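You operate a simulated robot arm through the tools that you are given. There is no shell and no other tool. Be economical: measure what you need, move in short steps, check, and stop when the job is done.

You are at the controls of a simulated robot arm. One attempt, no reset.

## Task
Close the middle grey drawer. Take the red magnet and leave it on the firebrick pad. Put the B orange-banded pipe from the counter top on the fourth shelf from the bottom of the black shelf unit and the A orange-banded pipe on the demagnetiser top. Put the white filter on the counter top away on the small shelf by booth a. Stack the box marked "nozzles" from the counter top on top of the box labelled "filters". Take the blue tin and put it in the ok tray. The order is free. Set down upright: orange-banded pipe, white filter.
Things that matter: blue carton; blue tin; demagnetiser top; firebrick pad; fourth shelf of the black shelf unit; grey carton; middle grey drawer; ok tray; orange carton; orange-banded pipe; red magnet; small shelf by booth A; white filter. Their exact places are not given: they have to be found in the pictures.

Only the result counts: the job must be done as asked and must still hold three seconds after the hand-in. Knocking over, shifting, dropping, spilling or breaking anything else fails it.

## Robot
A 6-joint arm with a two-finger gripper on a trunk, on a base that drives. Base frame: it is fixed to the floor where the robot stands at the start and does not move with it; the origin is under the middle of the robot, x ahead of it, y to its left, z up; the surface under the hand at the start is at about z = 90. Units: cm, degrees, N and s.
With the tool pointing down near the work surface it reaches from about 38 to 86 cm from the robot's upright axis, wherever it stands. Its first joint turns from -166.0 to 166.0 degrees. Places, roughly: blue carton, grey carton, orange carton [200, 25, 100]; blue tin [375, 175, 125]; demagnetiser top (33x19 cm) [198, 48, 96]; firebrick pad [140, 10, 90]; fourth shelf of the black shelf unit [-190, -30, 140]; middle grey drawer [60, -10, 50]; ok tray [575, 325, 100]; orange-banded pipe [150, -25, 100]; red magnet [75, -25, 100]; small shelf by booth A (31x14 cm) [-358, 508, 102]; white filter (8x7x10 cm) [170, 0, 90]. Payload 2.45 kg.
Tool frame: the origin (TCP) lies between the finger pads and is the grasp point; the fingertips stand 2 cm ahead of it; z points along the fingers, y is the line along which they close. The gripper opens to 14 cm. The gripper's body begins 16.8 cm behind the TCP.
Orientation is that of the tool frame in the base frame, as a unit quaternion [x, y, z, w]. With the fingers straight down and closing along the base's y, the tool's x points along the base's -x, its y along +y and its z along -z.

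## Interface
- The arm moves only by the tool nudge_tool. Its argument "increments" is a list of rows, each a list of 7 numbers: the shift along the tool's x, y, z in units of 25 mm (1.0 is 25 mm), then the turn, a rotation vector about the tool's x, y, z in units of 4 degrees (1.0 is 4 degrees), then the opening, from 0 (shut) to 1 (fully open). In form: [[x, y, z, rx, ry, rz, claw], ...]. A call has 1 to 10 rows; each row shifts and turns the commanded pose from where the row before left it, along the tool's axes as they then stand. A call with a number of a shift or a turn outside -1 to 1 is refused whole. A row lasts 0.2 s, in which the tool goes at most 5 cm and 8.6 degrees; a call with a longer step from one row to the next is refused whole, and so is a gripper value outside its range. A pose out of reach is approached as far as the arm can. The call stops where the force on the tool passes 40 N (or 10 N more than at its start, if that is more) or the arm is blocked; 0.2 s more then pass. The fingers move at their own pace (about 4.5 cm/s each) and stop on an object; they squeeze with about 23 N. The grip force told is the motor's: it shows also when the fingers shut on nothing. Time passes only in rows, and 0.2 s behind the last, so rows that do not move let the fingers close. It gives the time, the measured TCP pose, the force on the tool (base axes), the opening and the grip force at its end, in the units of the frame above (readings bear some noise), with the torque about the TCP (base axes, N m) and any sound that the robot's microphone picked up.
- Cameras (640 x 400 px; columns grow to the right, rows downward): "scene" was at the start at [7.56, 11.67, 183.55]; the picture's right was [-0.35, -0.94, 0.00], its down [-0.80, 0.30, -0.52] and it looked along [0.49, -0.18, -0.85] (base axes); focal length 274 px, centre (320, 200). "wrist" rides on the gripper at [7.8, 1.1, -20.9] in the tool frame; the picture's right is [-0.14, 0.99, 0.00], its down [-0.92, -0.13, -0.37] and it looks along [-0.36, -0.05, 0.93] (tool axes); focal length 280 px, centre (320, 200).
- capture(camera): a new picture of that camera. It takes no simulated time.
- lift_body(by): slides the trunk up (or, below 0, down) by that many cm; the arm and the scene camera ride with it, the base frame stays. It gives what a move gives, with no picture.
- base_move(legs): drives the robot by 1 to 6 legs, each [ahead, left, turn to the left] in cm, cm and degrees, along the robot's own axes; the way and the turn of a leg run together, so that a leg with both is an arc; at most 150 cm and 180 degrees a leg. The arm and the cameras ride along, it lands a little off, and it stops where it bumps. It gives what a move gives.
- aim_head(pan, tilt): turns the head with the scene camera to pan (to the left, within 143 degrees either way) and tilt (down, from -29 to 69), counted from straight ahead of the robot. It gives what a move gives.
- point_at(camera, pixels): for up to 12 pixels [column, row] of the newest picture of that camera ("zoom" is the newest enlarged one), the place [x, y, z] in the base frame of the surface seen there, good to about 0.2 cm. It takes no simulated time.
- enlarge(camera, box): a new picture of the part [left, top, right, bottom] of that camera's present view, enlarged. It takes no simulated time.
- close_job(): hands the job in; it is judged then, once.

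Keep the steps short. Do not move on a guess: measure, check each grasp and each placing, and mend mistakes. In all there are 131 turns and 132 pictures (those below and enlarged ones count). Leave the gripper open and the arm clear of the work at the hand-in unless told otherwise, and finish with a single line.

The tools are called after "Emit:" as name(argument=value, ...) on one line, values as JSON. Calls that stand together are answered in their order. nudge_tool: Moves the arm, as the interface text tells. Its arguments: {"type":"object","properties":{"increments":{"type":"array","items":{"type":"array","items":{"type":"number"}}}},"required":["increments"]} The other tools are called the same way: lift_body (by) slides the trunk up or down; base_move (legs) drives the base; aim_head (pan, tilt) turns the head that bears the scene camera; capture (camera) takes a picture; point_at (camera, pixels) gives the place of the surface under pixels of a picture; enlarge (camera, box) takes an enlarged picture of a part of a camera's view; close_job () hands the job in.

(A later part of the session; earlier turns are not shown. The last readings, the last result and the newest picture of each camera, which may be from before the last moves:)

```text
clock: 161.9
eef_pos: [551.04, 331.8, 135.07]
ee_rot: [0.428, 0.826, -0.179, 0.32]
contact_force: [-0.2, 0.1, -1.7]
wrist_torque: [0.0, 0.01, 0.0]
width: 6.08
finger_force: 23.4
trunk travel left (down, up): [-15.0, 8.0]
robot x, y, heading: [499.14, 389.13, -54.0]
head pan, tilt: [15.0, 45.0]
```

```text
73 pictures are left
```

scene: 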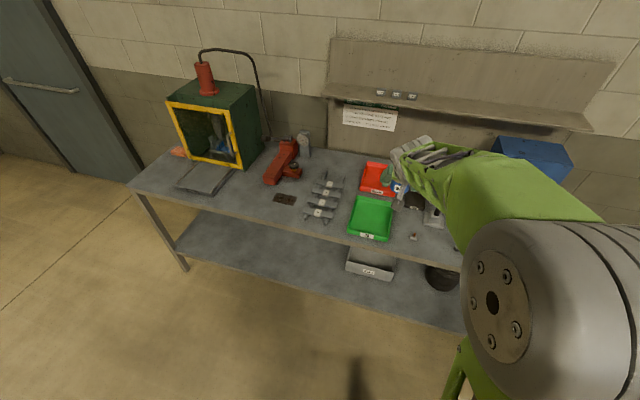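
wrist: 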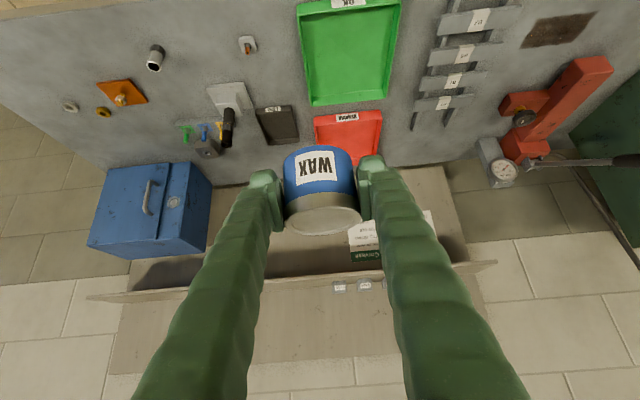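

Emit:
enlarge(camera="scene", box=[330, 150, 426, 250])

Emit:
point_at(camera="wrist", pixels=[[302, 20], [395, 10], [375, 95], [315, 100], [350, 50], [312, 60], [382, 60], [348, 3], [347, 118], [280, 125], [450, 80]])

```text
4.00 times, centred on (378, 200) of scene
```

zoom: 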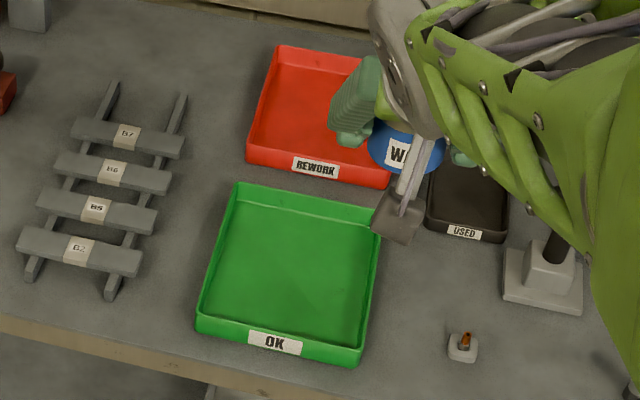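

```text
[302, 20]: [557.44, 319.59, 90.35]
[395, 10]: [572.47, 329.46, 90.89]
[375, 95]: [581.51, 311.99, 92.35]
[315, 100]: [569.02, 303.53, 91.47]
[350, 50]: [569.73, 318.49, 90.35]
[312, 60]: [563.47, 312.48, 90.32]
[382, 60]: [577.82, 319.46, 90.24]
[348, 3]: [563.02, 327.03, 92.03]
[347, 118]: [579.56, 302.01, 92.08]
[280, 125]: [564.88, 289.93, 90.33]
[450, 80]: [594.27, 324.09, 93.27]
```

The green tray reads OK; floor z=90.35, centre [570,316]. I correct the heading and drive so the tin comes over the tray.

Emit:
base_move(legs=[[0, 0, -1.8], [23.5, 9.4, 0]])

Emit:
capture(camera="wrist")

```text
clock: 164.1
eef_pos: [570.44, 316.19, 134.93]
ee_rot: [0.439, 0.82, -0.184, 0.317]
contact_force: [-0.2, 0.4, -2.6]
wrist_torque: [0.05, 0.01, -0.01]
width: 6.1
finger_force: 22.8
trunk travel left (down, up): [-15.0, 8.0]
robot x, y, heading: [520.12, 375.0, -55.8]
head pan, tilt: [15.0, 45.0]
```

```text
71 pictures are left
```

wrist: 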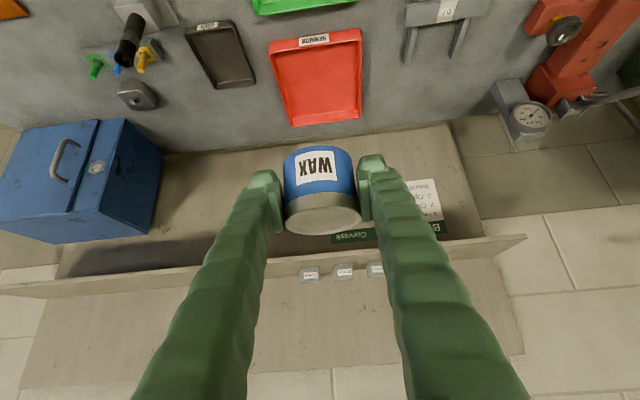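

TCP is right above the tray centre. Lower 33 cm, then check.

Emit:
nudge_tool(increments=[[0.9, 0.03, 0.966, 0, 0, 0, 0.1], [0.9, 0.03, 0.966, 0, 0, 0, 0.1], [0.9, 0.03, 0.966, 0, 0, 0, 0.1], [0.9, 0.03, 0.966, 0, 0, 0, 0.1], [0.9, 0.03, 0.966, 0, 0, 0, 0.1], [0.9, 0.03, 0.966, 0, 0, 0, 0.1], [0.9, 0.03, 0.966, 0, 0, 0, 0.1], [0.9, 0.03, 0.966, 0, 0, 0, 0.1], [0.9, 0.03, 0.966, 0, 0, 0, 0.1], [0.9, 0.03, 0.966, 0, 0, 0, 0.1]])

Emit:
capture(camera="wrist")

```text
clock: 166.3
eef_pos: [570.27, 316.15, 101.92]
ee_rot: [0.44, 0.82, -0.184, 0.318]
contact_force: [0.6, -0.2, -2.2]
wrist_torque: [0.02, -0.01, -0.03]
width: 6.08
finger_force: 22.9
trunk travel left (down, up): [-15.0, 8.0]
robot x, y, heading: [520.13, 375.1, -56.1]
head pan, tilt: [15.0, 45.0]
```

```text
70 pictures are left
```

wrist: 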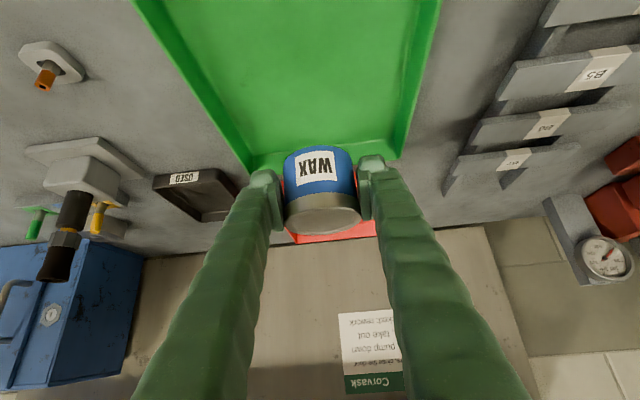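

Emit:
nudge_tool(increments=[[0.717, 0.025, 0.77, 0, 0, 0, 0.1], [0.717, 0.025, 0.77, 0, 0, 0, 0.1], [0.65, 0.025, 0.7, 0, 0, 0, 0.1], [0, 0, 0, 0, 0, 0, 0.1]])

Emit:
capture(camera="wrist")

```text
clock: 167.3
eef_pos: [570.07, 316.1, 94.28]
ee_rot: [0.439, 0.82, -0.184, 0.318]
contact_force: [-0.2, 0.5, -1.7]
wrist_torque: [0.03, 0.03, 0.0]
width: 6.1
finger_force: 23.1
trunk travel left (down, up): [-15.0, 8.0]
robot x, y, heading: [519.98, 375.05, -55.8]
head pan, tilt: [15.0, 45.0]
```

```text
69 pictures are left
```

wrist: 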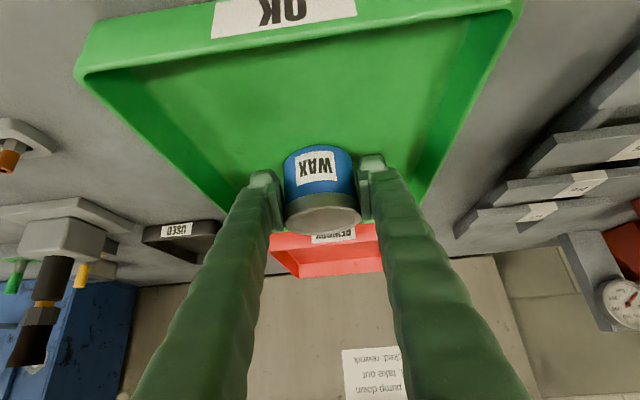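

Emit:
nudge_tool(increments=[[0.1, 0, 0.11, 0, 0, 0, 0.1], [0.05, 0, 0.05, 0, 0, 0, 0.1], [0, 0, 0, 0, 0, 0, 0.1]])

```text
clock: 168.1
eef_pos: [570.21, 316.21, 93.83]
ee_rot: [0.44, 0.819, -0.185, 0.317]
contact_force: [0.0, -0.2, -0.3]
wrist_torque: [-0.05, -0.07, 0.05]
width: 6.11
finger_force: 22.9
trunk travel left (down, up): [-15.0, 8.0]
robot x, y, heading: [520.43, 374.85, -56.0]
head pan, tilt: [15.0, 45.0]
```

Contact begins. Release and withdraw along the fingers.

Emit:
nudge_tool(increments=[[0, 0, 0, 0, 0, 0, 0.62], [0, 0, 0, 0, 0, 0, 0.62], [0, 0, 0, 0, 0, 0, 0.62], [0, 0, -0.7, 0, 0, 0, 0.62], [0, 0, -1, 0, 0, 0, 0.62], [0, 0, -1, 0, 0, 0, 0.62], [0, 0, -1, 0, 0, 0, 0.62], [-0.5, 0, -1, 0, 0, 0, 0.62], [-0.5, 0, -1, 0, 0, 0, 0.62], [-0.5, 0, -1, 0, 0, 0, 0.62]])

Emit:
capture(camera="wrist")

```text
clock: 170.3
eef_pos: [565.67, 323.64, 108.82]
ee_rot: [0.441, 0.819, -0.184, 0.317]
contact_force: [-0.5, -0.4, 0.2]
wrist_torque: [0.0, -0.02, 0.03]
width: 8.68
finger_force: 0.0
trunk travel left (down, up): [-15.0, 8.0]
robot x, y, heading: [519.98, 374.96, -55.7]
head pan, tilt: [15.0, 45.0]
```

```text
68 pictures are left
```

wrist: 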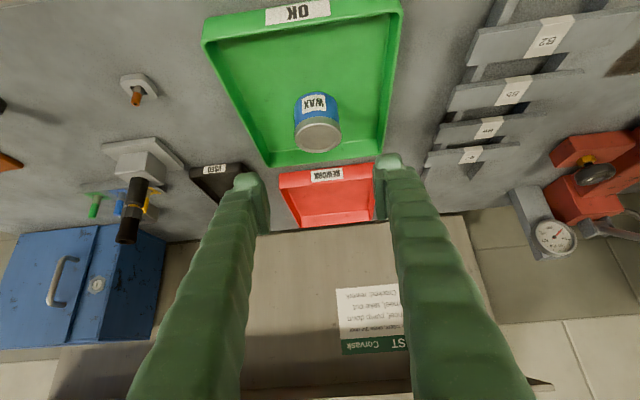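

The blue tin stands in the OK tray. Now raise, straighten the tool, and drive back to the filter on the first bench.

Emit:
nudge_tool(increments=[[-0.7, 0, -0.7, 0, 0, 0, 0.62], [-0.7, 0, -0.7, 0, 0, 0, 0.62], [-0.7, 0, -0.7, 0, 0, 0, 0.62], [-0.7, 0, -0.7, 0, 0, 0, 0.62], [-0.7, 0, -0.7, 0, 1, 0, 0.62], [0, 0, 0, 0, 1, 0, 0.62], [0, 0, 0, 0, 1, 0, 0.62], [0, 0, 0, 0, 1, 0, 0.62], [0, 0, 0, 0, 1, 0, 0.62], [0, 0, 0, 0, 1, 0, 0.62]])

Emit:
base_move(legs=[[-40, 0, 0], [0, -127, 0], [0, -127, 0], [0, -127, 0], [0, -120, 0]])

Emit:
nudge_tool(increments=[[0, 0, 0, 0, 1, 0, 0.75], [0, 0, 0, 0, 1, 0, 0.75], [0, 0, 0, 0, 1, 0, 0.75], [0, 0, 0, 0, 1, 0, 0.75], [0, 0, 0, 0, 0.75, 0, 0.75], [0, 0, 0, 0, 0, 0, 0.75]])

```text
clock: 172.5
eef_pos: [565.17, 322.45, 120.51]
ee_rot: [0.47, 0.852, -0.135, 0.19]
contact_force: [0.3, 0.2, 0.0]
wrist_torque: [0.02, 0.01, -0.01]
width: 8.68
finger_force: 0.2
out of reach, approached as far as the arm can: row 5, 6, 7, 8
trunk travel left (down, up): [-15.0, 8.0]
robot x, y, heading: [519.96, 374.73, -56.0]
head pan, tilt: [15.0, 45.0]
```

```text
clock: 218.2
eef_pos: [135.35, 66.99, 120.67]
ee_rot: [0.461, 0.856, -0.134, 0.191]
contact_force: [0.0, -0.9, 0.8]
wrist_torque: [-0.01, -0.02, -0.04]
width: 8.68
finger_force: 0.0
trunk travel left (down, up): [-15.0, 8.0]
robot x, y, heading: [89.67, 118.33, -54.8]
head pan, tilt: [15.0, 45.0]
```

```text
clock: 219.6
eef_pos: [135.36, 66.92, 120.69]
ee_rot: [0.477, 0.876, -0.056, 0.046]
contact_force: [0.5, 0.1, 0.4]
wrist_torque: [-0.01, -0.01, 0.03]
width: 10.52
finger_force: 0.0
trunk travel left (down, up): [-15.0, 8.0]
robot x, y, heading: [89.4, 119.11, -54.4]
head pan, tilt: [15.0, 45.0]
```

Fix the residual 8° tilt, then drive forward to the filter.

Emit:
nudge_tool(increments=[[0, 0, 0, -0.39, 0.96, 0, 0.75], [0, 0, 0, -0.39, 0.96, 0, 0.75], [0, 0, 0, 0, 0, 0, 0.75]])

Emit:
base_move(legs=[[0, -6, -1.4], [56, 0, 0]])

Emit:
capture(camera="wrist")

```text
clock: 220.4
eef_pos: [135.36, 66.95, 120.6]
ee_rot: [0.478, 0.878, 0.0, 0.0]
contact_force: [0.4, -0.1, -0.2]
wrist_torque: [0.0, -0.01, -0.01]
width: 10.51
finger_force: 0.0
trunk travel left (down, up): [-15.0, 8.0]
robot x, y, heading: [89.31, 119.01, -54.7]
head pan, tilt: [15.0, 45.0]
```

```text
clock: 224.5
eef_pos: [160.85, 15.13, 120.58]
ee_rot: [0.488, 0.873, -0.001, 0.001]
contact_force: [0.9, -0.2, 0.3]
wrist_torque: [0.01, 0.04, 0.0]
width: 10.54
finger_force: 0.1
trunk travel left (down, up): [-15.0, 8.0]
robot x, y, heading: [116.0, 68.21, -56.2]
head pan, tilt: [15.0, 45.0]
```

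```text
67 pictures are left
```

wrist: 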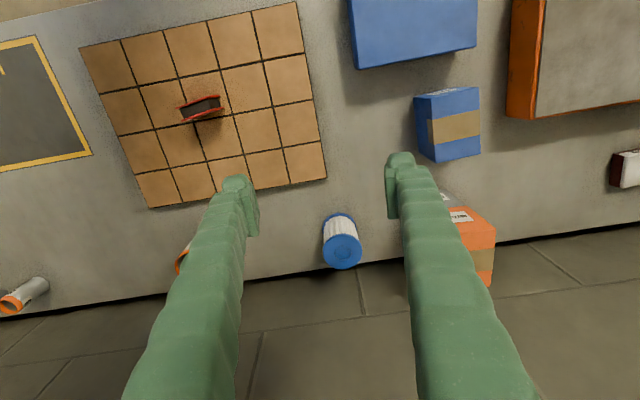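

Emit:
enlarge(camera="wrist", box=[310, 205, 374, 275])

Emit:
point_at(camera="zoom", pixels=[[320, 200], [320, 345], [210, 290], [430, 260], [310, 230], [240, 270], [400, 245], [325, 330], [290, 70]])

```text
5.71 times, centred on (342, 240) of wrist
```

zoom: 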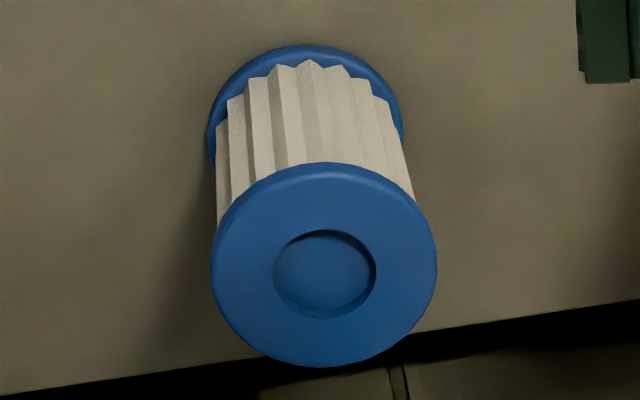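

```text
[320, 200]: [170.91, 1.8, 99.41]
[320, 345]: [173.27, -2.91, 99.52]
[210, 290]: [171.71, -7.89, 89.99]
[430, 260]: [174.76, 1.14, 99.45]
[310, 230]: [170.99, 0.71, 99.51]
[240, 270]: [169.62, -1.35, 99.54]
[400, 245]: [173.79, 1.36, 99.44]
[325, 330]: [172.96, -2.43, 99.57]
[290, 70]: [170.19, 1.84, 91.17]
```

Filter centre [172.0,-0.4], ⌀≈7, top 99.5. It's slightly far, so I drive 6 cm ahead first, then reach over at height.

Emit:
base_move(legs=[[6, 0, 0.3]])

Emit:
nudge_tool(increments=[[-0.88, 0.06, 0, 0, 0, 0, 0.75], [-0.88, 0.06, 0, 0, 0, 0, 0.75], [-0.88, 0.06, 0, 0, 0, 0, 0.75], [-0.88, 0.06, 0, 0, 0, 0, 0.75], [-0.88, 0.06, 0, 0, 0, 0, 0.75], [-0.88, 0.06, 0, 0, 0, 0, 0.75]])

Emit:
capture(camera="wrist")

```text
clock: 225.5
eef_pos: [164.6, 10.29, 120.55]
ee_rot: [0.486, 0.874, -0.001, 0.0]
contact_force: [-0.2, -0.3, 0.1]
wrist_torque: [0.05, 0.02, -0.01]
width: 10.49
finger_force: 0.1
trunk travel left (down, up): [-15.0, 8.0]
robot x, y, heading: [119.47, 62.79, -55.7]
head pan, tilt: [15.0, 45.0]
```

```text
clock: 226.9
eef_pos: [172.3, -0.45, 120.45]
ee_rot: [0.487, 0.874, 0.0, 0.0]
contact_force: [0.1, -0.7, 0.2]
wrist_torque: [0.05, 0.01, -0.02]
width: 10.48
finger_force: 0.0
trunk travel left (down, up): [-15.0, 8.0]
robot x, y, heading: [119.75, 62.96, -55.9]
head pan, tilt: [15.0, 45.0]
```

```text
65 pictures are left
```

wrist: 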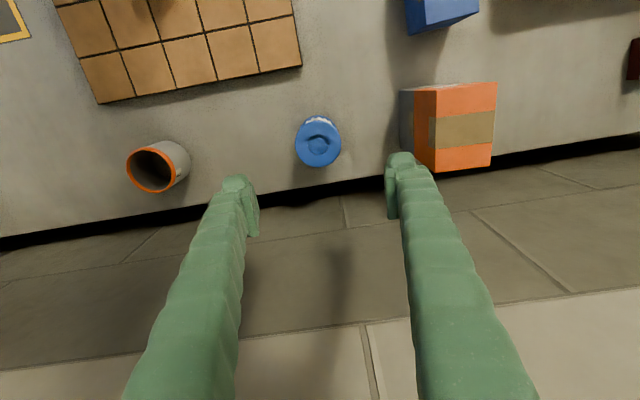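

Centred. Descend to z≈95.4 and grip.

Emit:
nudge_tool(increments=[[0, 0, 1, 0, 0, 0, 0.75], [0, 0, 1, 0, 0, 0, 0.75], [0, 0, 1, 0, 0, 0, 0.75], [0, 0, 1, 0, 0, 0, 0.75], [0, 0, 1, 0, 0, 0, 0.75], [0, 0, 1, 0, 0, 0, 0.7], [0, 0, 1, 0, 0, 0, 0.7], [0, 0, 1, 0, 0, 0, 0.7], [0, 0, 1, 0, 0, 0, 0.7], [0, 0, 1, 0, 0, 0, 0.7]])

Emit:
nudge_tool(increments=[[0, 0, 0, 0, 0, 0, 0.4], [0, 0, 0, 0, 0, 0, 0.2], [0, 0, 0, 0, 0, 0, 0.2], [0, 0, 0, 0, 0, 0, 0.2], [0, 0, 0, 0, 0, 0, 0.2], [0, 0, -0.5, 0, 0, 0, 0.2], [0, 0, -1, 0, 0, 0, 0.2], [0, 0, -1, 0, 0, 0, 0.2], [0, 0, 0, 0, 0, 0, 0.2]])

Emit:
capture(camera="wrist")

```text
clock: 229.1
eef_pos: [172.34, -0.37, 95.53]
ee_rot: [0.487, 0.874, 0.0, 0.001]
contact_force: [0.8, -0.1, -0.1]
wrist_torque: [0.0, 0.0, -0.01]
width: 9.77
finger_force: 0.0
trunk travel left (down, up): [-15.0, 8.0]
robot x, y, heading: [119.29, 63.0, -55.9]
head pan, tilt: [15.0, 45.0]
```

```text
clock: 231.1
eef_pos: [172.24, -0.48, 101.93]
ee_rot: [0.487, 0.873, 0.0, 0.001]
contact_force: [0.6, -0.5, -1.2]
wrist_torque: [0.01, -0.04, -0.03]
width: 7.35
finger_force: 23.3
trunk travel left (down, up): [-15.0, 8.0]
robot x, y, heading: [119.52, 62.81, -55.9]
head pan, tilt: [15.0, 45.0]
```

```text
64 pictures are left
```

wrist: 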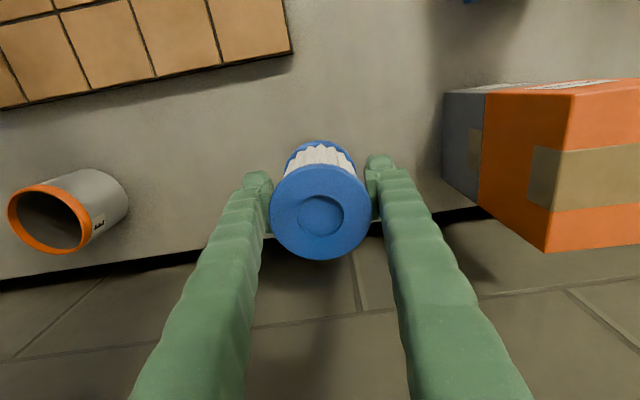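

Filter held (7.35 cm). Raise to z≈122, retract, back off 75 cm, and look behind.

Emit:
nudge_tool(increments=[[0, 0, -1, 0, 0, 0, 0.2], [0, 0, -1, 0, 0, 0, 0.2], [0, 0, -1, 0, 0, 0, 0.2], [0, 0, -1, 0, 0, 0, 0.2], [0, 0, -1, 0, 0, 0, 0.2], [0, 0, -1, 0, 0, 0, 0.2], [0, 0, -1, 0, 0, 0, 0.2], [0, 0, -1, 0, 0, 0, 0.2], [1, 0, 0, 0, 0, 0, 0.2], [1, 0, 0, 0, 0, 0, 0.2]])

Emit:
nudge_tool(increments=[[1, 0, 0, 0, 0, 0, 0.2], [1, 0, 0, 0, 0, 0, 0.2], [1, 0, 0, 0, 0, 0, 0.2], [1, 0, 0, 0, 0, 0, 0.2], [1, 0, 0, 0, 0, 0, 0.2], [1, 0, 0, 0, 0, 0, 0.2]])

Emit:
base_move(legs=[[-80, 0, 0]])

Emit:
aim_head(pan=-142, tilt=18)

Emit:
capture(camera="scene")

Emit:
aim_head(pan=142, tilt=18)

Emit:
capture(camera="scene")

```text
clock: 233.3
eef_pos: [169.57, 3.93, 121.9]
ee_rot: [0.487, 0.873, -0.001, 0.001]
contact_force: [-0.2, -0.7, -0.9]
wrist_torque: [-0.03, 0.01, -0.02]
width: 7.32
finger_force: 23.1
trunk travel left (down, up): [-15.0, 8.0]
robot x, y, heading: [119.21, 62.98, -56.0]
head pan, tilt: [15.0, 45.0]
```

```text
clock: 234.7
eef_pos: [161.52, 16.58, 121.93]
ee_rot: [0.487, 0.874, 0.0, 0.0]
contact_force: [-1.0, -0.5, -2.2]
wrist_torque: [-0.01, -0.04, 0.0]
width: 7.31
finger_force: 22.5
trunk travel left (down, up): [-15.0, 8.0]
robot x, y, heading: [119.43, 63.21, -56.2]
head pan, tilt: [15.0, 45.0]
```

```text
clock: 238.9
eef_pos: [116.86, 82.77, 121.95]
ee_rot: [0.483, 0.875, -0.001, 0.0]
contact_force: [0.1, 0.4, -0.3]
wrist_torque: [0.0, 0.01, 0.06]
width: 7.28
finger_force: 23.4
trunk travel left (down, up): [-15.0, 8.0]
robot x, y, heading: [74.72, 128.84, -55.3]
head pan, tilt: [15.0, 45.0]
```

```text
clock: 241.4
eef_pos: [116.88, 82.92, 121.94]
ee_rot: [0.483, 0.875, -0.001, 0.001]
contact_force: [0.0, 0.3, -1.8]
wrist_torque: [-0.02, 0.0, 0.02]
width: 7.26
finger_force: 23.3
trunk travel left (down, up): [-15.0, 8.0]
robot x, y, heading: [74.81, 128.89, -55.7]
head pan, tilt: [-142.0, 18.0]
```

```text
63 pictures are left
```

scene: 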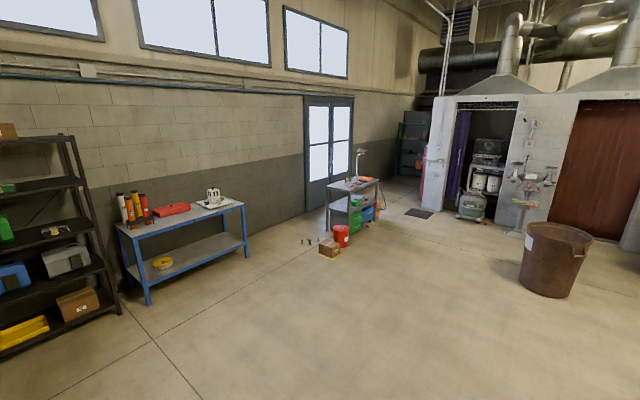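

```text
clock: 245.3
eef_pos: [116.82, 82.99, 121.74]
ee_rot: [0.483, 0.876, -0.001, 0.0]
contact_force: [0.0, 0.0, -0.8]
wrist_torque: [-0.02, -0.03, 0.02]
width: 7.25
finger_force: 22.8
trunk travel left (down, up): [-15.0, 8.0]
robot x, y, heading: [74.21, 128.72, -55.3]
head pan, tilt: [142.0, 18.0]
```

```text
62 pictures are left
```

scene: 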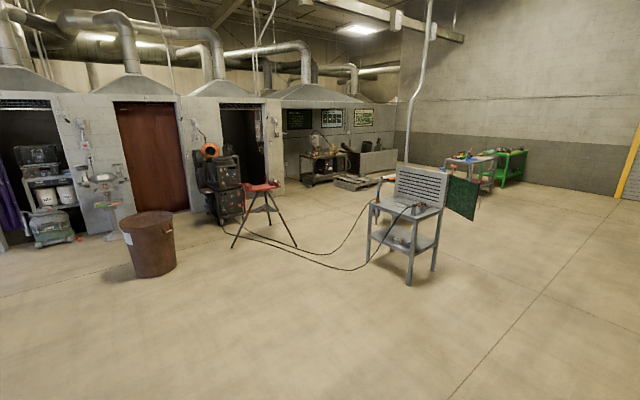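

Booths are along the far wall. I look for the small shelf (~[-358,508,102]).

Emit:
enlarge(camera="scene", box=[60, 90, 220, 240])

Emit:
point_at(camera="scene", pixels=[[105, 180], [115, 176], [90, 182], [110, 205], [85, 140], [205, 150], [150, 215], [155, 275], [215, 165], [40, 240], [125, 270], [190, 215]])

```text
2.67 times, centred on (140, 165) of scene
```

zoom: 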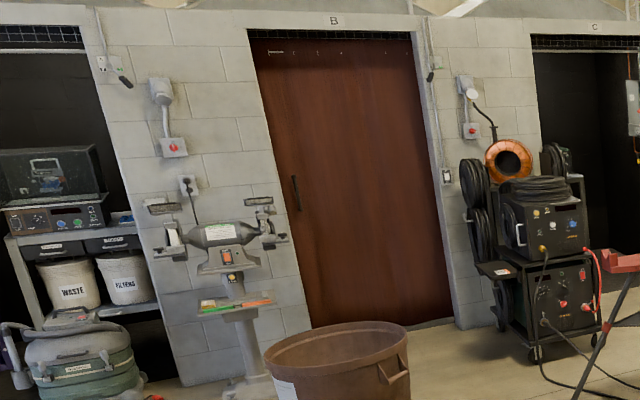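

```text
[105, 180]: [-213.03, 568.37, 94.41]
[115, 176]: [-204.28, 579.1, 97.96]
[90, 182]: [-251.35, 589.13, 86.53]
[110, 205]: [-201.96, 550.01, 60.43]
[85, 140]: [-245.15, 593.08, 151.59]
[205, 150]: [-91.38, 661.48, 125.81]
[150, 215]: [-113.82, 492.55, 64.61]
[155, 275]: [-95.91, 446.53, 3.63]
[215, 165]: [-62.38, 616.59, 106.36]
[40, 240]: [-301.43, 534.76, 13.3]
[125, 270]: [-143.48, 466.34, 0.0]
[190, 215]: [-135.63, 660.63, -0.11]
```

Booth A must be the leftmost, with the purple curtain. I look that way again and measure shelf and obstacles.

Emit:
aim_head(pan=-142, tilt=18)

Emit:
enlarge(camera="scene", box=[385, 90, 545, 240])

Emit:
capture(camera="scene")

Emit:
point_at(camera="scene", pixels=[[435, 160], [428, 158], [442, 160], [341, 243], [330, 254], [327, 225], [380, 222], [303, 244], [418, 213], [470, 210], [440, 209], [248, 257]])

```text
clock: 249.2
eef_pos: [116.93, 82.77, 121.86]
ee_rot: [0.483, 0.876, 0.0, 0.001]
contact_force: [-0.3, -0.1, -1.2]
wrist_torque: [-0.01, 0.01, -0.02]
width: 7.24
finger_force: 22.7
trunk travel left (down, up): [-15.0, 8.0]
robot x, y, heading: [74.31, 129.04, -55.4]
head pan, tilt: [-142.0, 18.0]
```

```text
2.67 times, centred on (465, 165) of scene
```

zoom: 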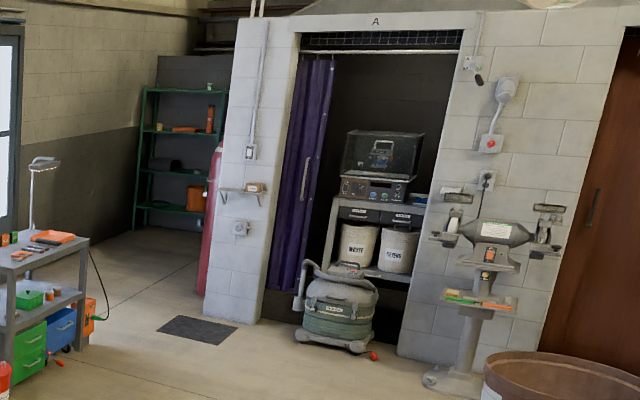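

```text
59 pictures are left
```

scene: 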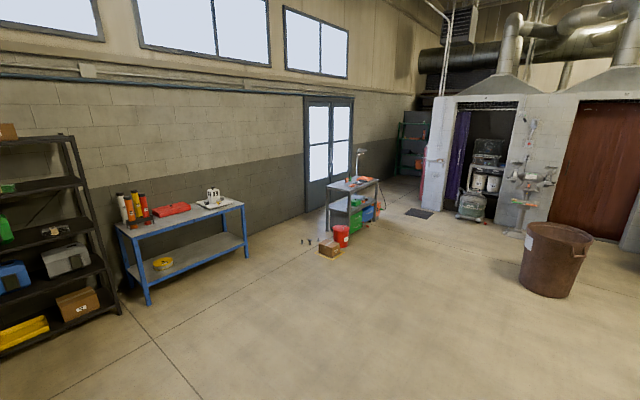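

```text
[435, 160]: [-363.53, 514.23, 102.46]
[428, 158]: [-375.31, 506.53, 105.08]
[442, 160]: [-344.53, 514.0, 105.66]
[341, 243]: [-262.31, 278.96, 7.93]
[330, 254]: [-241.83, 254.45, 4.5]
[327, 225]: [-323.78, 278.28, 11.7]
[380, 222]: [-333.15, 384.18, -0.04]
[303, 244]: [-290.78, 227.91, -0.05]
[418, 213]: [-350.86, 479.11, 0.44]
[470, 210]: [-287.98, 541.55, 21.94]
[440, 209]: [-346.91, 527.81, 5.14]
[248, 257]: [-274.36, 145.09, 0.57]
```

Shelf is at about u=-11.7, n=-629.5, z=102.5, with a small brown item at its right end. I turn around 180°, shift sideways to its lane and drive toward it.

Emit:
base_move(legs=[[0, 0, 179.5], [0, 130, 0], [150, 0, 0], [150, 0, 0]])

Emit:
aim_head(pan=0, tilt=25)

Emit:
capture(camera="scene")

```text
clock: 282.3
eef_pos: [-263.68, 316.35, 121.86]
ee_rot: [0.895, -0.446, -0.001, 0.0]
contact_force: [-0.7, -0.1, -0.6]
wrist_torque: [-0.01, -0.04, -0.02]
width: 7.21
finger_force: 22.8
trunk travel left (down, up): [-15.0, 8.0]
robot x, y, heading: [-217.38, 273.77, 129.2]
head pan, tilt: [-142.0, 18.0]
```

```text
clock: 284.5
eef_pos: [-263.6, 316.18, 121.81]
ee_rot: [0.895, -0.446, 0.0, 0.0]
contact_force: [0.0, -0.6, -1.3]
wrist_torque: [0.03, 0.0, -0.02]
width: 7.24
finger_force: 22.6
trunk travel left (down, up): [-15.0, 8.0]
robot x, y, heading: [-217.29, 273.96, 129.6]
head pan, tilt: [0.0, 25.0]
```

```text
58 pictures are left
```

scene: 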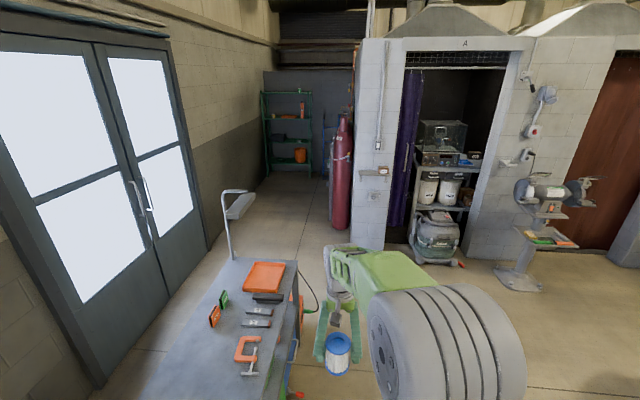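

I'm close to the cart on my left and rotated 5° too far. Measure the cart edge and shelf, then shift right.

Emit:
enlarge(camera="scene", box=[340, 140, 420, 260])

Emit:
point_at(camera="scene", pixels=[[296, 265], [283, 350], [300, 300], [375, 177], [366, 178], [382, 172], [386, 180], [310, 345], [345, 240], [463, 262], [300, 390]])

Emit:
base_move(legs=[[0, -32, 0], [0, 0, -5]])

```text
3.33 times, centred on (380, 200) of scene
```

zoom: 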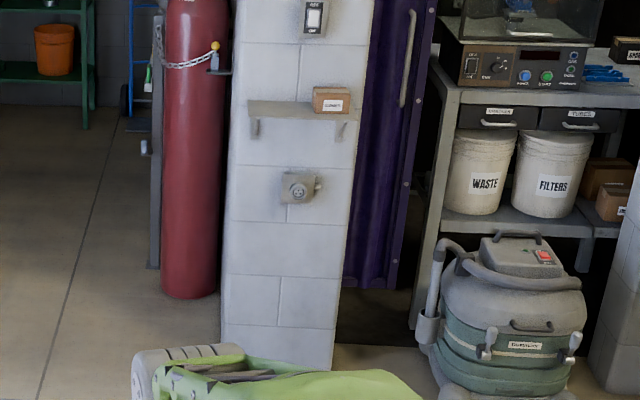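

```text
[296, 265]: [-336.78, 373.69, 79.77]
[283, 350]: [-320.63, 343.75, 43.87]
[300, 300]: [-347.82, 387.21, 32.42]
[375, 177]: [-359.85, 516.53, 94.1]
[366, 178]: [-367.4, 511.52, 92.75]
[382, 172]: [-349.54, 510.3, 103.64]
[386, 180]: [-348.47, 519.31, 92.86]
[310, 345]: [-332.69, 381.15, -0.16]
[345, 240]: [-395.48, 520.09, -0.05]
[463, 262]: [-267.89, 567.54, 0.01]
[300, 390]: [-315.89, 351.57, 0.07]
```

```text
clock: 288.4
eef_pos: [-234.97, 340.36, 121.84]
ee_rot: [0.874, -0.486, 0.0, 0.0]
contact_force: [0.3, -0.2, -1.1]
wrist_torque: [-0.01, 0.01, 0.0]
width: 7.24
finger_force: 23.0
trunk travel left (down, up): [-15.0, 8.0]
robot x, y, heading: [-192.82, 294.08, 124.2]
head pan, tilt: [0.0, 25.0]
```

Emit:
base_move(legs=[[145, 0, 0]])

Emit:
aim_head(pan=8, tilt=35)

Emit:
capture(camera="scene")

Emit:
capture(camera="wrist")

```text
clock: 295.5
eef_pos: [-317.27, 457.63, 121.84]
ee_rot: [0.878, -0.479, 0.0, -0.001]
contact_force: [-0.2, -0.9, -1.0]
wrist_torque: [0.0, -0.01, -0.03]
width: 7.23
finger_force: 22.7
trunk travel left (down, up): [-15.0, 8.0]
robot x, y, heading: [-274.29, 412.18, 125.1]
head pan, tilt: [0.0, 25.0]
```

```text
clock: 296.3
eef_pos: [-317.33, 457.66, 121.85]
ee_rot: [0.878, -0.479, -0.001, 0.0]
contact_force: [0.3, -0.5, -1.0]
wrist_torque: [0.0, 0.01, -0.01]
width: 7.22
finger_force: 22.8
trunk travel left (down, up): [-15.0, 8.0]
robot x, y, heading: [-273.75, 412.2, 125.1]
head pan, tilt: [8.0, 35.0]
```

```text
56 pictures are left
```

scene: 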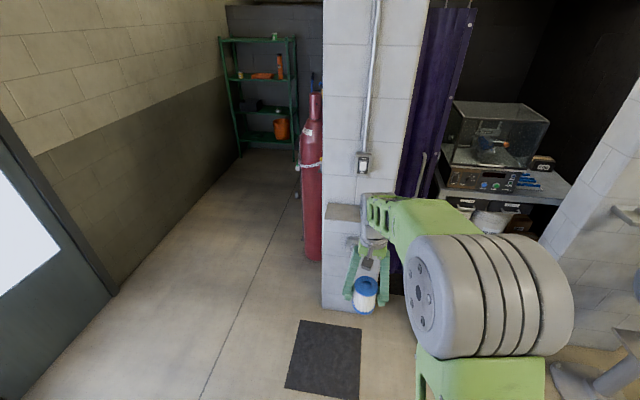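

```text
55 pictures are left
```

wrist: 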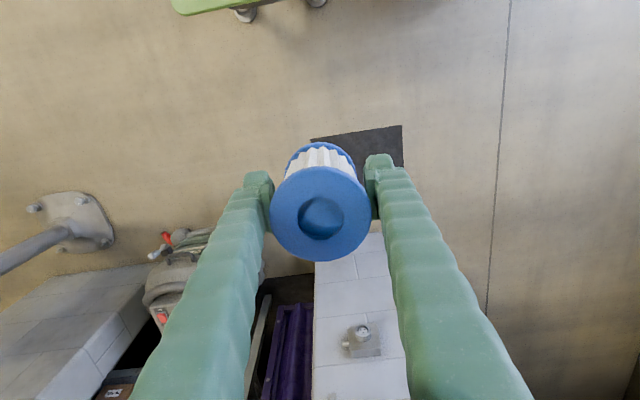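

Emit:
enlarge(camera="scene", box=[310, 180, 406, 240])

Emit:
point_at(camera="zoom", pixels=[[120, 160], [330, 165], [120, 255], [300, 265], [200, 210], [110, 240]])

Emit:
point_at(camera="scene", pixels=[[303, 322], [360, 330], [287, 388], [357, 398], [340, 150], [322, 180]])

```text
6.67 times, centred on (358, 210) of scene
```

zoom: 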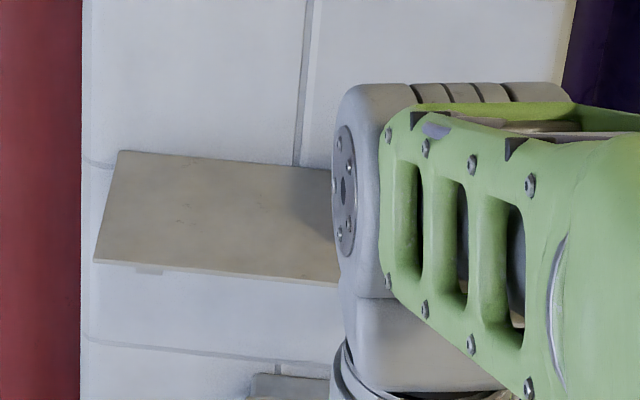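

```text
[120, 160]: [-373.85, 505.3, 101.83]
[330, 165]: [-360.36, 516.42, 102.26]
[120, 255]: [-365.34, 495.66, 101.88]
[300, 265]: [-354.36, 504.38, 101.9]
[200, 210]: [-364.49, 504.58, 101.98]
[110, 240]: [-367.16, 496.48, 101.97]
```

```text
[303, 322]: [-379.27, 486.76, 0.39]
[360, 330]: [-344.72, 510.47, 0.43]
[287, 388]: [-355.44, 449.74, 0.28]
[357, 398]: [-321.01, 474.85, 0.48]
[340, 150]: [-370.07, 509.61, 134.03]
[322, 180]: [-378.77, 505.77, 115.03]
```

Shelf top z=101.95, free left part around [-364,505]. Mat front is at n=-572, so I stop the base at n≈-545. Drive 48 ahead, 11 left, −0.9°.

Emit:
base_move(legs=[[48, 11, -0.9]])

Emit:
aim_head(pan=10, tilt=50)

Emit:
capture(camera="scene")

Emit:
capture(camera="wrist")

```text
clock: 299.2
eef_pos: [-353.73, 491.65, 121.8]
ee_rot: [0.876, -0.482, 0.0, 0.001]
contact_force: [0.1, 0.8, -1.4]
wrist_torque: [-0.04, -0.01, -0.02]
width: 7.26
finger_force: 23.1
trunk travel left (down, up): [-15.0, 8.0]
robot x, y, heading: [-310.91, 445.37, 124.7]
head pan, tilt: [8.0, 35.0]
```

```text
clock: 300.0
eef_pos: [-353.62, 491.67, 121.74]
ee_rot: [0.876, -0.482, -0.001, 0.0]
contact_force: [0.0, -0.7, -0.6]
wrist_torque: [-0.02, 0.0, 0.02]
width: 7.24
finger_force: 22.8
trunk travel left (down, up): [-15.0, 8.0]
robot x, y, heading: [-310.72, 445.54, 124.8]
head pan, tilt: [10.0, 50.0]
```

```text
53 pictures are left
```

scene: 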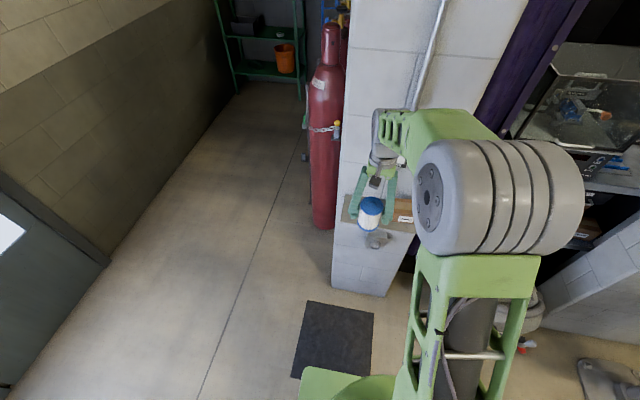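

```text
52 pictures are left
```

wrist: 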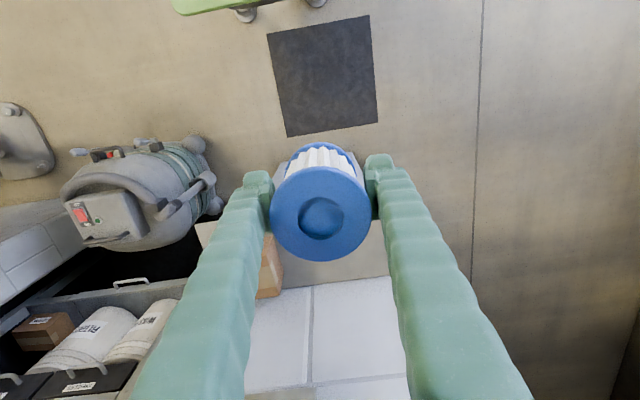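

Emit:
enlarge(camera="scene", box=[328, 165, 424, 250])

Emit:
point_at(camera="zoom", pixels=[[70, 160], [55, 240], [110, 200], [260, 285], [360, 240], [365, 200], [310, 220], [250, 250]])

Emit:
point_at(camera="wrist", pixels=[[290, 275], [378, 265], [268, 265], [283, 240], [380, 230], [272, 290], [380, 180]])

```text
4.71 times, centred on (376, 208) of scene
```

zoom: 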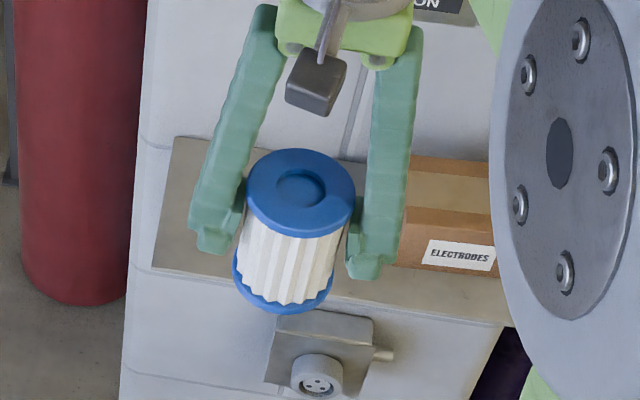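

```text
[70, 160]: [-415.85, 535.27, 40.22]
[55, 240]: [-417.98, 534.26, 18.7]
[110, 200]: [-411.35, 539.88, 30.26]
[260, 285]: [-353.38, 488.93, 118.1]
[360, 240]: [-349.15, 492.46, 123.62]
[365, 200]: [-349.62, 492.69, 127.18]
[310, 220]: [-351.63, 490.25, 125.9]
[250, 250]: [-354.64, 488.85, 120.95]
```

```text
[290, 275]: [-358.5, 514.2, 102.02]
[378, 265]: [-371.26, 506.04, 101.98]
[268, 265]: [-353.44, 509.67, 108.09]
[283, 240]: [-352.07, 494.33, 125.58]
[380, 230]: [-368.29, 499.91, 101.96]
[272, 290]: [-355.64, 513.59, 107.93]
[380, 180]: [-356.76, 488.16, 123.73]
```

Emit:
point_at(camera="zoom", pixels=[[178, 143], [158, 262], [490, 316], [180, 220], [350, 290], [398, 262], [420, 195], [430, 285]])

```text
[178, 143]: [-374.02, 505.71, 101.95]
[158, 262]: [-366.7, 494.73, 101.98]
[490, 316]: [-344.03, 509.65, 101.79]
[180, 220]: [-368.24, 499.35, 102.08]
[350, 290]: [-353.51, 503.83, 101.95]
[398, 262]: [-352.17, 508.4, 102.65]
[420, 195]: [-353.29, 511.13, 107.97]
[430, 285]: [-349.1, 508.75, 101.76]
```

Target [-363.2,505.1]. Move 16.4 forward, then lower to TCP z≈107.8.

Emit:
nudge_tool(increments=[[-0.94, 0.053, 0, 0, 0, 0, 0.2], [-0.94, 0.053, 0, 0, 0, 0, 0.2], [-0.94, 0.053, 0, 0, 0, 0, 0.2], [-0.94, 0.053, 0, 0, 0, 0, 0.2], [-0.94, 0.053, 0, 0, 0, 0, 0.2], [-0.94, 0.053, 0, 0, 0, 0, 0.2], [-0.94, 0.053, 0, 0, 0, 0, 0.2], [0, 0, 1, 0, 0, 0, 0.2], [0, 0, 1, 0, 0, 0, 0.2], [0, 0, 1, 0, 0, 0, 0.2]])

Emit:
enlarge(camera="scene", box=[328, 145, 424, 250])

```text
clock: 302.2
eef_pos: [-363.35, 504.96, 114.28]
ee_rot: [0.877, -0.481, -0.001, -0.001]
contact_force: [-0.6, -0.7, -0.7]
wrist_torque: [-0.04, 0.01, -0.01]
width: 7.21
finger_force: 23.4
trunk travel left (down, up): [-15.0, 8.0]
robot x, y, heading: [-310.89, 445.62, 124.9]
head pan, tilt: [10.0, 50.0]
```

```text
3.81 times, centred on (376, 198) of scene
```

zoom: 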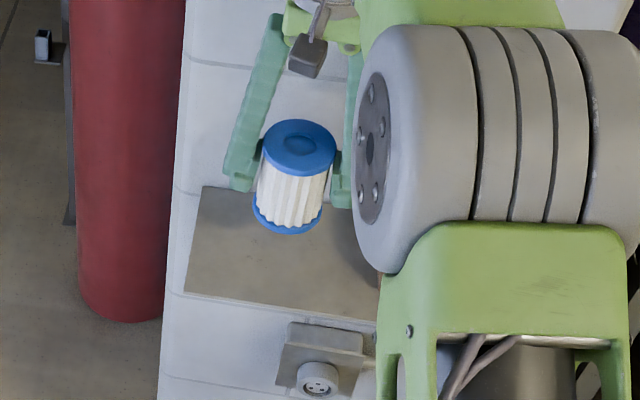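

Emit:
nudge_tool(increments=[[0, 0, 1, 0, 0, 0, 0.2], [0, 0, 1, 0, 0, 0, 0.2], [0, 0, 0.6, 0, 0, 0, 0.2], [0, 0, 0, 0, 0, 0, 0.2]])

Emit:
nudge_tool(increments=[[0, 0, 0.06, 0, 0, 0, 0.2], [0, 0, 0, 0, 0, 0, 0.2]])

```text
clock: 303.2
eef_pos: [-363.25, 504.69, 107.81]
ee_rot: [0.877, -0.481, 0.0, -0.001]
contact_force: [0.2, -1.0, -0.9]
wrist_torque: [0.01, -0.05, 0.0]
width: 7.25
finger_force: 22.7
trunk travel left (down, up): [-15.0, 8.0]
robot x, y, heading: [-310.74, 445.66, 124.7]
head pan, tilt: [10.0, 50.0]
```

```text
clock: 303.8
eef_pos: [-363.34, 504.83, 107.64]
ee_rot: [0.877, -0.481, -0.001, -0.001]
contact_force: [-0.5, -0.4, 0.2]
wrist_torque: [0.02, -0.02, -0.01]
width: 7.24
finger_force: 23.1
trunk travel left (down, up): [-15.0, 8.0]
robot x, y, heading: [-310.58, 445.58, 124.7]
head pan, tilt: [10.0, 50.0]
```

Emit:
nudge_tool(increments=[[0, 0, 0.06, 0, 0, 0, 0.2], [0, 0, 0, 0, 0, 0, 0.2]])

```text
clock: 304.4
eef_pos: [-363.3, 504.98, 107.62]
ee_rot: [0.876, -0.483, -0.001, -0.001]
contact_force: [0.0, -0.9, 3.8]
wrist_torque: [-0.14, -0.03, 0.0]
width: 7.27
finger_force: 23.3
trunk travel left (down, up): [-15.0, 8.0]
robot x, y, heading: [-311.0, 445.44, 124.8]
head pan, tilt: [10.0, 50.0]
```

Contact (3.8 N). Release and rise.

Emit:
nudge_tool(increments=[[0, 0, 0, 0, 0, 0, 0.68], [0, 0, 0, 0, 0, 0, 0.68], [0, 0, 0, 0, 0, 0, 0.68], [0, 0, -0.5, 0, 0, 0, 0.68], [0, 0, -1, 0, 0, 0, 0.68], [0, 0, -1, 0, 0, 0, 0.68], [0, 0, -1, 0, 0, 0, 0.68], [0, 0, -1, 0, 0, 0, 0.68], [0, 0, -1, 0, 0, 0, 0.68], [0, 0, -1, 0, 0, 0, 0.68]])

Emit:
capture(camera="wrist")

```text
clock: 306.6
eef_pos: [-363.14, 504.93, 123.6]
ee_rot: [0.876, -0.482, -0.001, -0.001]
contact_force: [0.9, -0.1, -0.4]
wrist_torque: [0.05, 0.02, 0.0]
width: 9.54
finger_force: 0.1
trunk travel left (down, up): [-15.0, 8.0]
robot x, y, heading: [-310.9, 445.93, 124.8]
head pan, tilt: [10.0, 50.0]
```

```text
49 pictures are left
```

wrist: 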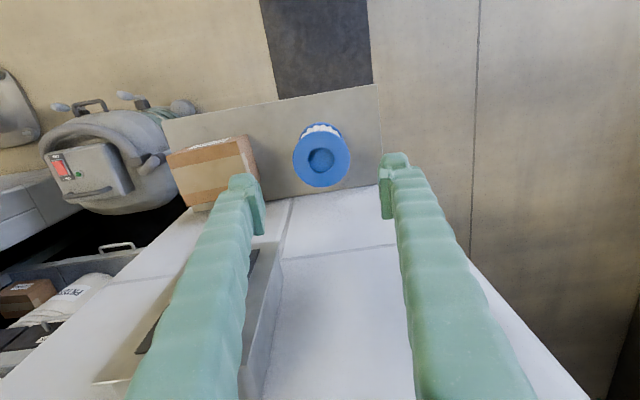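

Filter stands upright on the shelf. Retract the arm, reverse out of the lane.

Emit:
nudge_tool(increments=[[1, 0, 0, 0, 0, 0, 0.6], [1, 0, 0, 0, 0, 0, 0.6], [1, 0, 0, 0, 0, 0, 0.6], [1, 0, 0, 0, 0, 0, 0.6], [1, 0, 0, 0, 0, 0, 0.6], [1, 0, 0, 0, 0, 0, 0.6], [1, 0, 0, 0, 0, 0, 0.6], [1, 0, 0, 0, 0, 0, 0.6]])

Emit:
base_move(legs=[[-60, 0, 0], [0, -20, -0.7], [-120, 0, 0]])

```text
clock: 308.4
eef_pos: [-352.23, 487.95, 123.87]
ee_rot: [0.876, -0.482, -0.001, 0.0]
contact_force: [-0.6, 0.0, 0.0]
wrist_torque: [0.01, 0.05, -0.03]
width: 8.39
finger_force: 0.0
trunk travel left (down, up): [-15.0, 8.0]
robot x, y, heading: [-311.17, 445.76, 124.6]
head pan, tilt: [10.0, 50.0]
```

```text
clock: 319.2
eef_pos: [-236.4, 354.59, 123.94]
ee_rot: [0.876, -0.483, -0.001, 0.0]
contact_force: [0.3, 0.4, 0.0]
wrist_torque: [0.04, 0.03, 0.01]
width: 8.42
finger_force: 0.0
trunk travel left (down, up): [-15.0, 8.0]
robot x, y, heading: [-195.14, 312.07, 124.6]
head pan, tilt: [10.0, 50.0]
```

Emit:
base_move(legs=[[-150, 0, 0], [0, -50, 0], [-140, 0, 0], [0, 0, 179.5]])

Emit:
aim_head(pan=0, tilt=45)

Emit:
capture(camera="scene")

```text
clock: 344.9
eef_pos: [53.52, 67.15, 123.82]
ee_rot: [0.475, 0.88, 0.0, 0.001]
contact_force: [0.2, 0.2, 0.0]
wrist_torque: [0.02, -0.02, 0.03]
width: 8.4
finger_force: 0.0
trunk travel left (down, up): [-15.0, 8.0]
robot x, y, heading: [11.35, 108.83, -54.2]
head pan, tilt: [10.0, 50.0]
```

```text
clock: 345.6
eef_pos: [53.62, 67.07, 123.96]
ee_rot: [0.476, 0.88, 0.0, 0.0]
contact_force: [-0.2, -0.6, 1.0]
wrist_torque: [0.01, 0.02, -0.02]
width: 8.42
finger_force: 0.0
trunk travel left (down, up): [-15.0, 8.0]
robot x, y, heading: [11.45, 108.87, -54.3]
head pan, tilt: [0.0, 45.0]
```

```text
48 pictures are left
```

scene: 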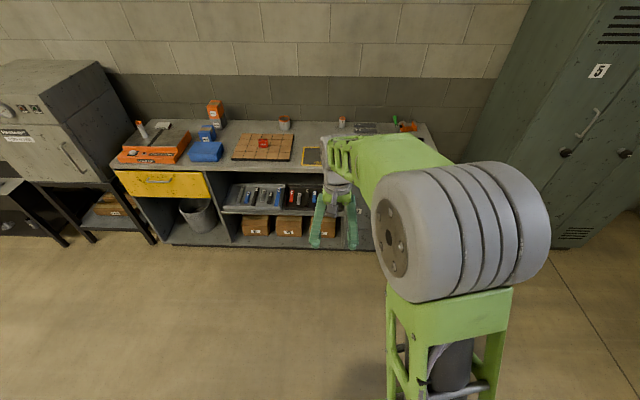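

Emit:
base_move(legs=[[0, -7, -1.5], [92, 0, 0]])

Emit:
capture(camera="wrist")

```text
clock: 351.4
eef_pos: [98.49, -14.05, 123.81]
ee_rot: [0.485, 0.874, -0.001, 0.0]
contact_force: [-0.8, -0.3, 0.6]
wrist_torque: [0.01, -0.01, 0.01]
width: 8.41
finger_force: 0.1
trunk travel left (down, up): [-15.0, 8.0]
robot x, y, heading: [57.13, 28.79, -55.4]
head pan, tilt: [0.0, 45.0]
```

```text
47 pictures are left
```

wrist: 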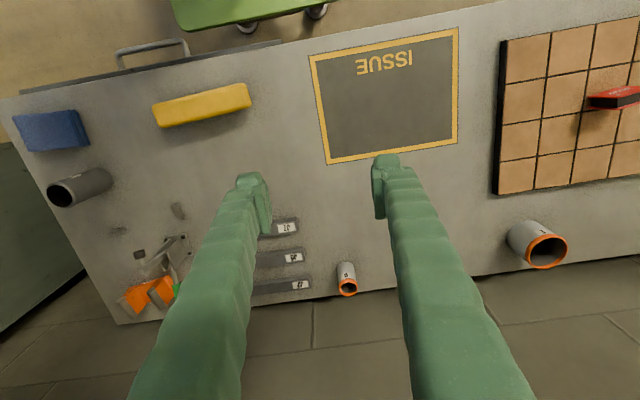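

B is at (347,280). Before grasping I must know the clearance on the black shelf unit; look there with the head.

Emit:
aim_head(pan=-112, tilt=12)

Emit:
capture(camera="scene")

Emit:
enlarge(camera="wrist", box=[315, 250, 379, 305])

Emit:
point_at(camera="zoom", pixels=[[330, 220], [330, 330], [245, 270], [410, 270], [310, 90], [330, 320], [200, 100]])

```text
clock: 353.3
eef_pos: [98.58, -13.95, 123.9]
ee_rot: [0.486, 0.874, -0.001, 0.001]
contact_force: [-0.5, -0.4, -0.5]
wrist_torque: [0.01, 0.0, 0.02]
width: 8.39
finger_force: 0.1
trunk travel left (down, up): [-15.0, 8.0]
robot x, y, heading: [57.22, 28.84, -55.5]
head pan, tilt: [-112.0, 12.0]
```

```text
46 pictures are left
```

scene: 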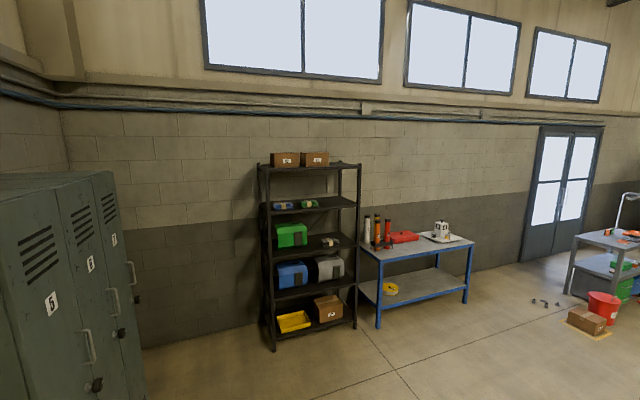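

```text
7.27 times, centred on (347, 278) of wrist
```

zoom: 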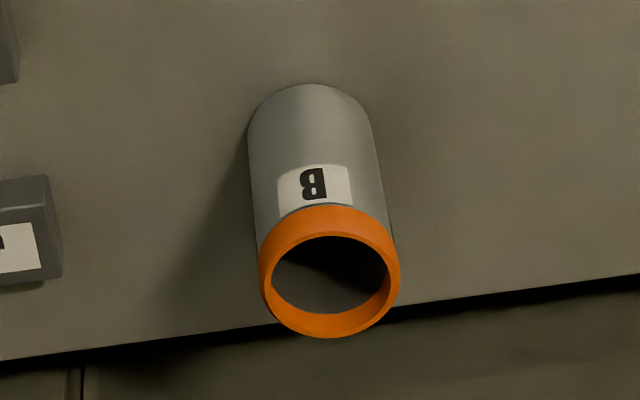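

```text
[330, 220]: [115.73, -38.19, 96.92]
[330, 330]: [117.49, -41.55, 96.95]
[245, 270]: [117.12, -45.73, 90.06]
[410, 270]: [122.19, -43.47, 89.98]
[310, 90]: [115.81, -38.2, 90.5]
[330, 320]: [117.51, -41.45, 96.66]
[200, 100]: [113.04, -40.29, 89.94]
```

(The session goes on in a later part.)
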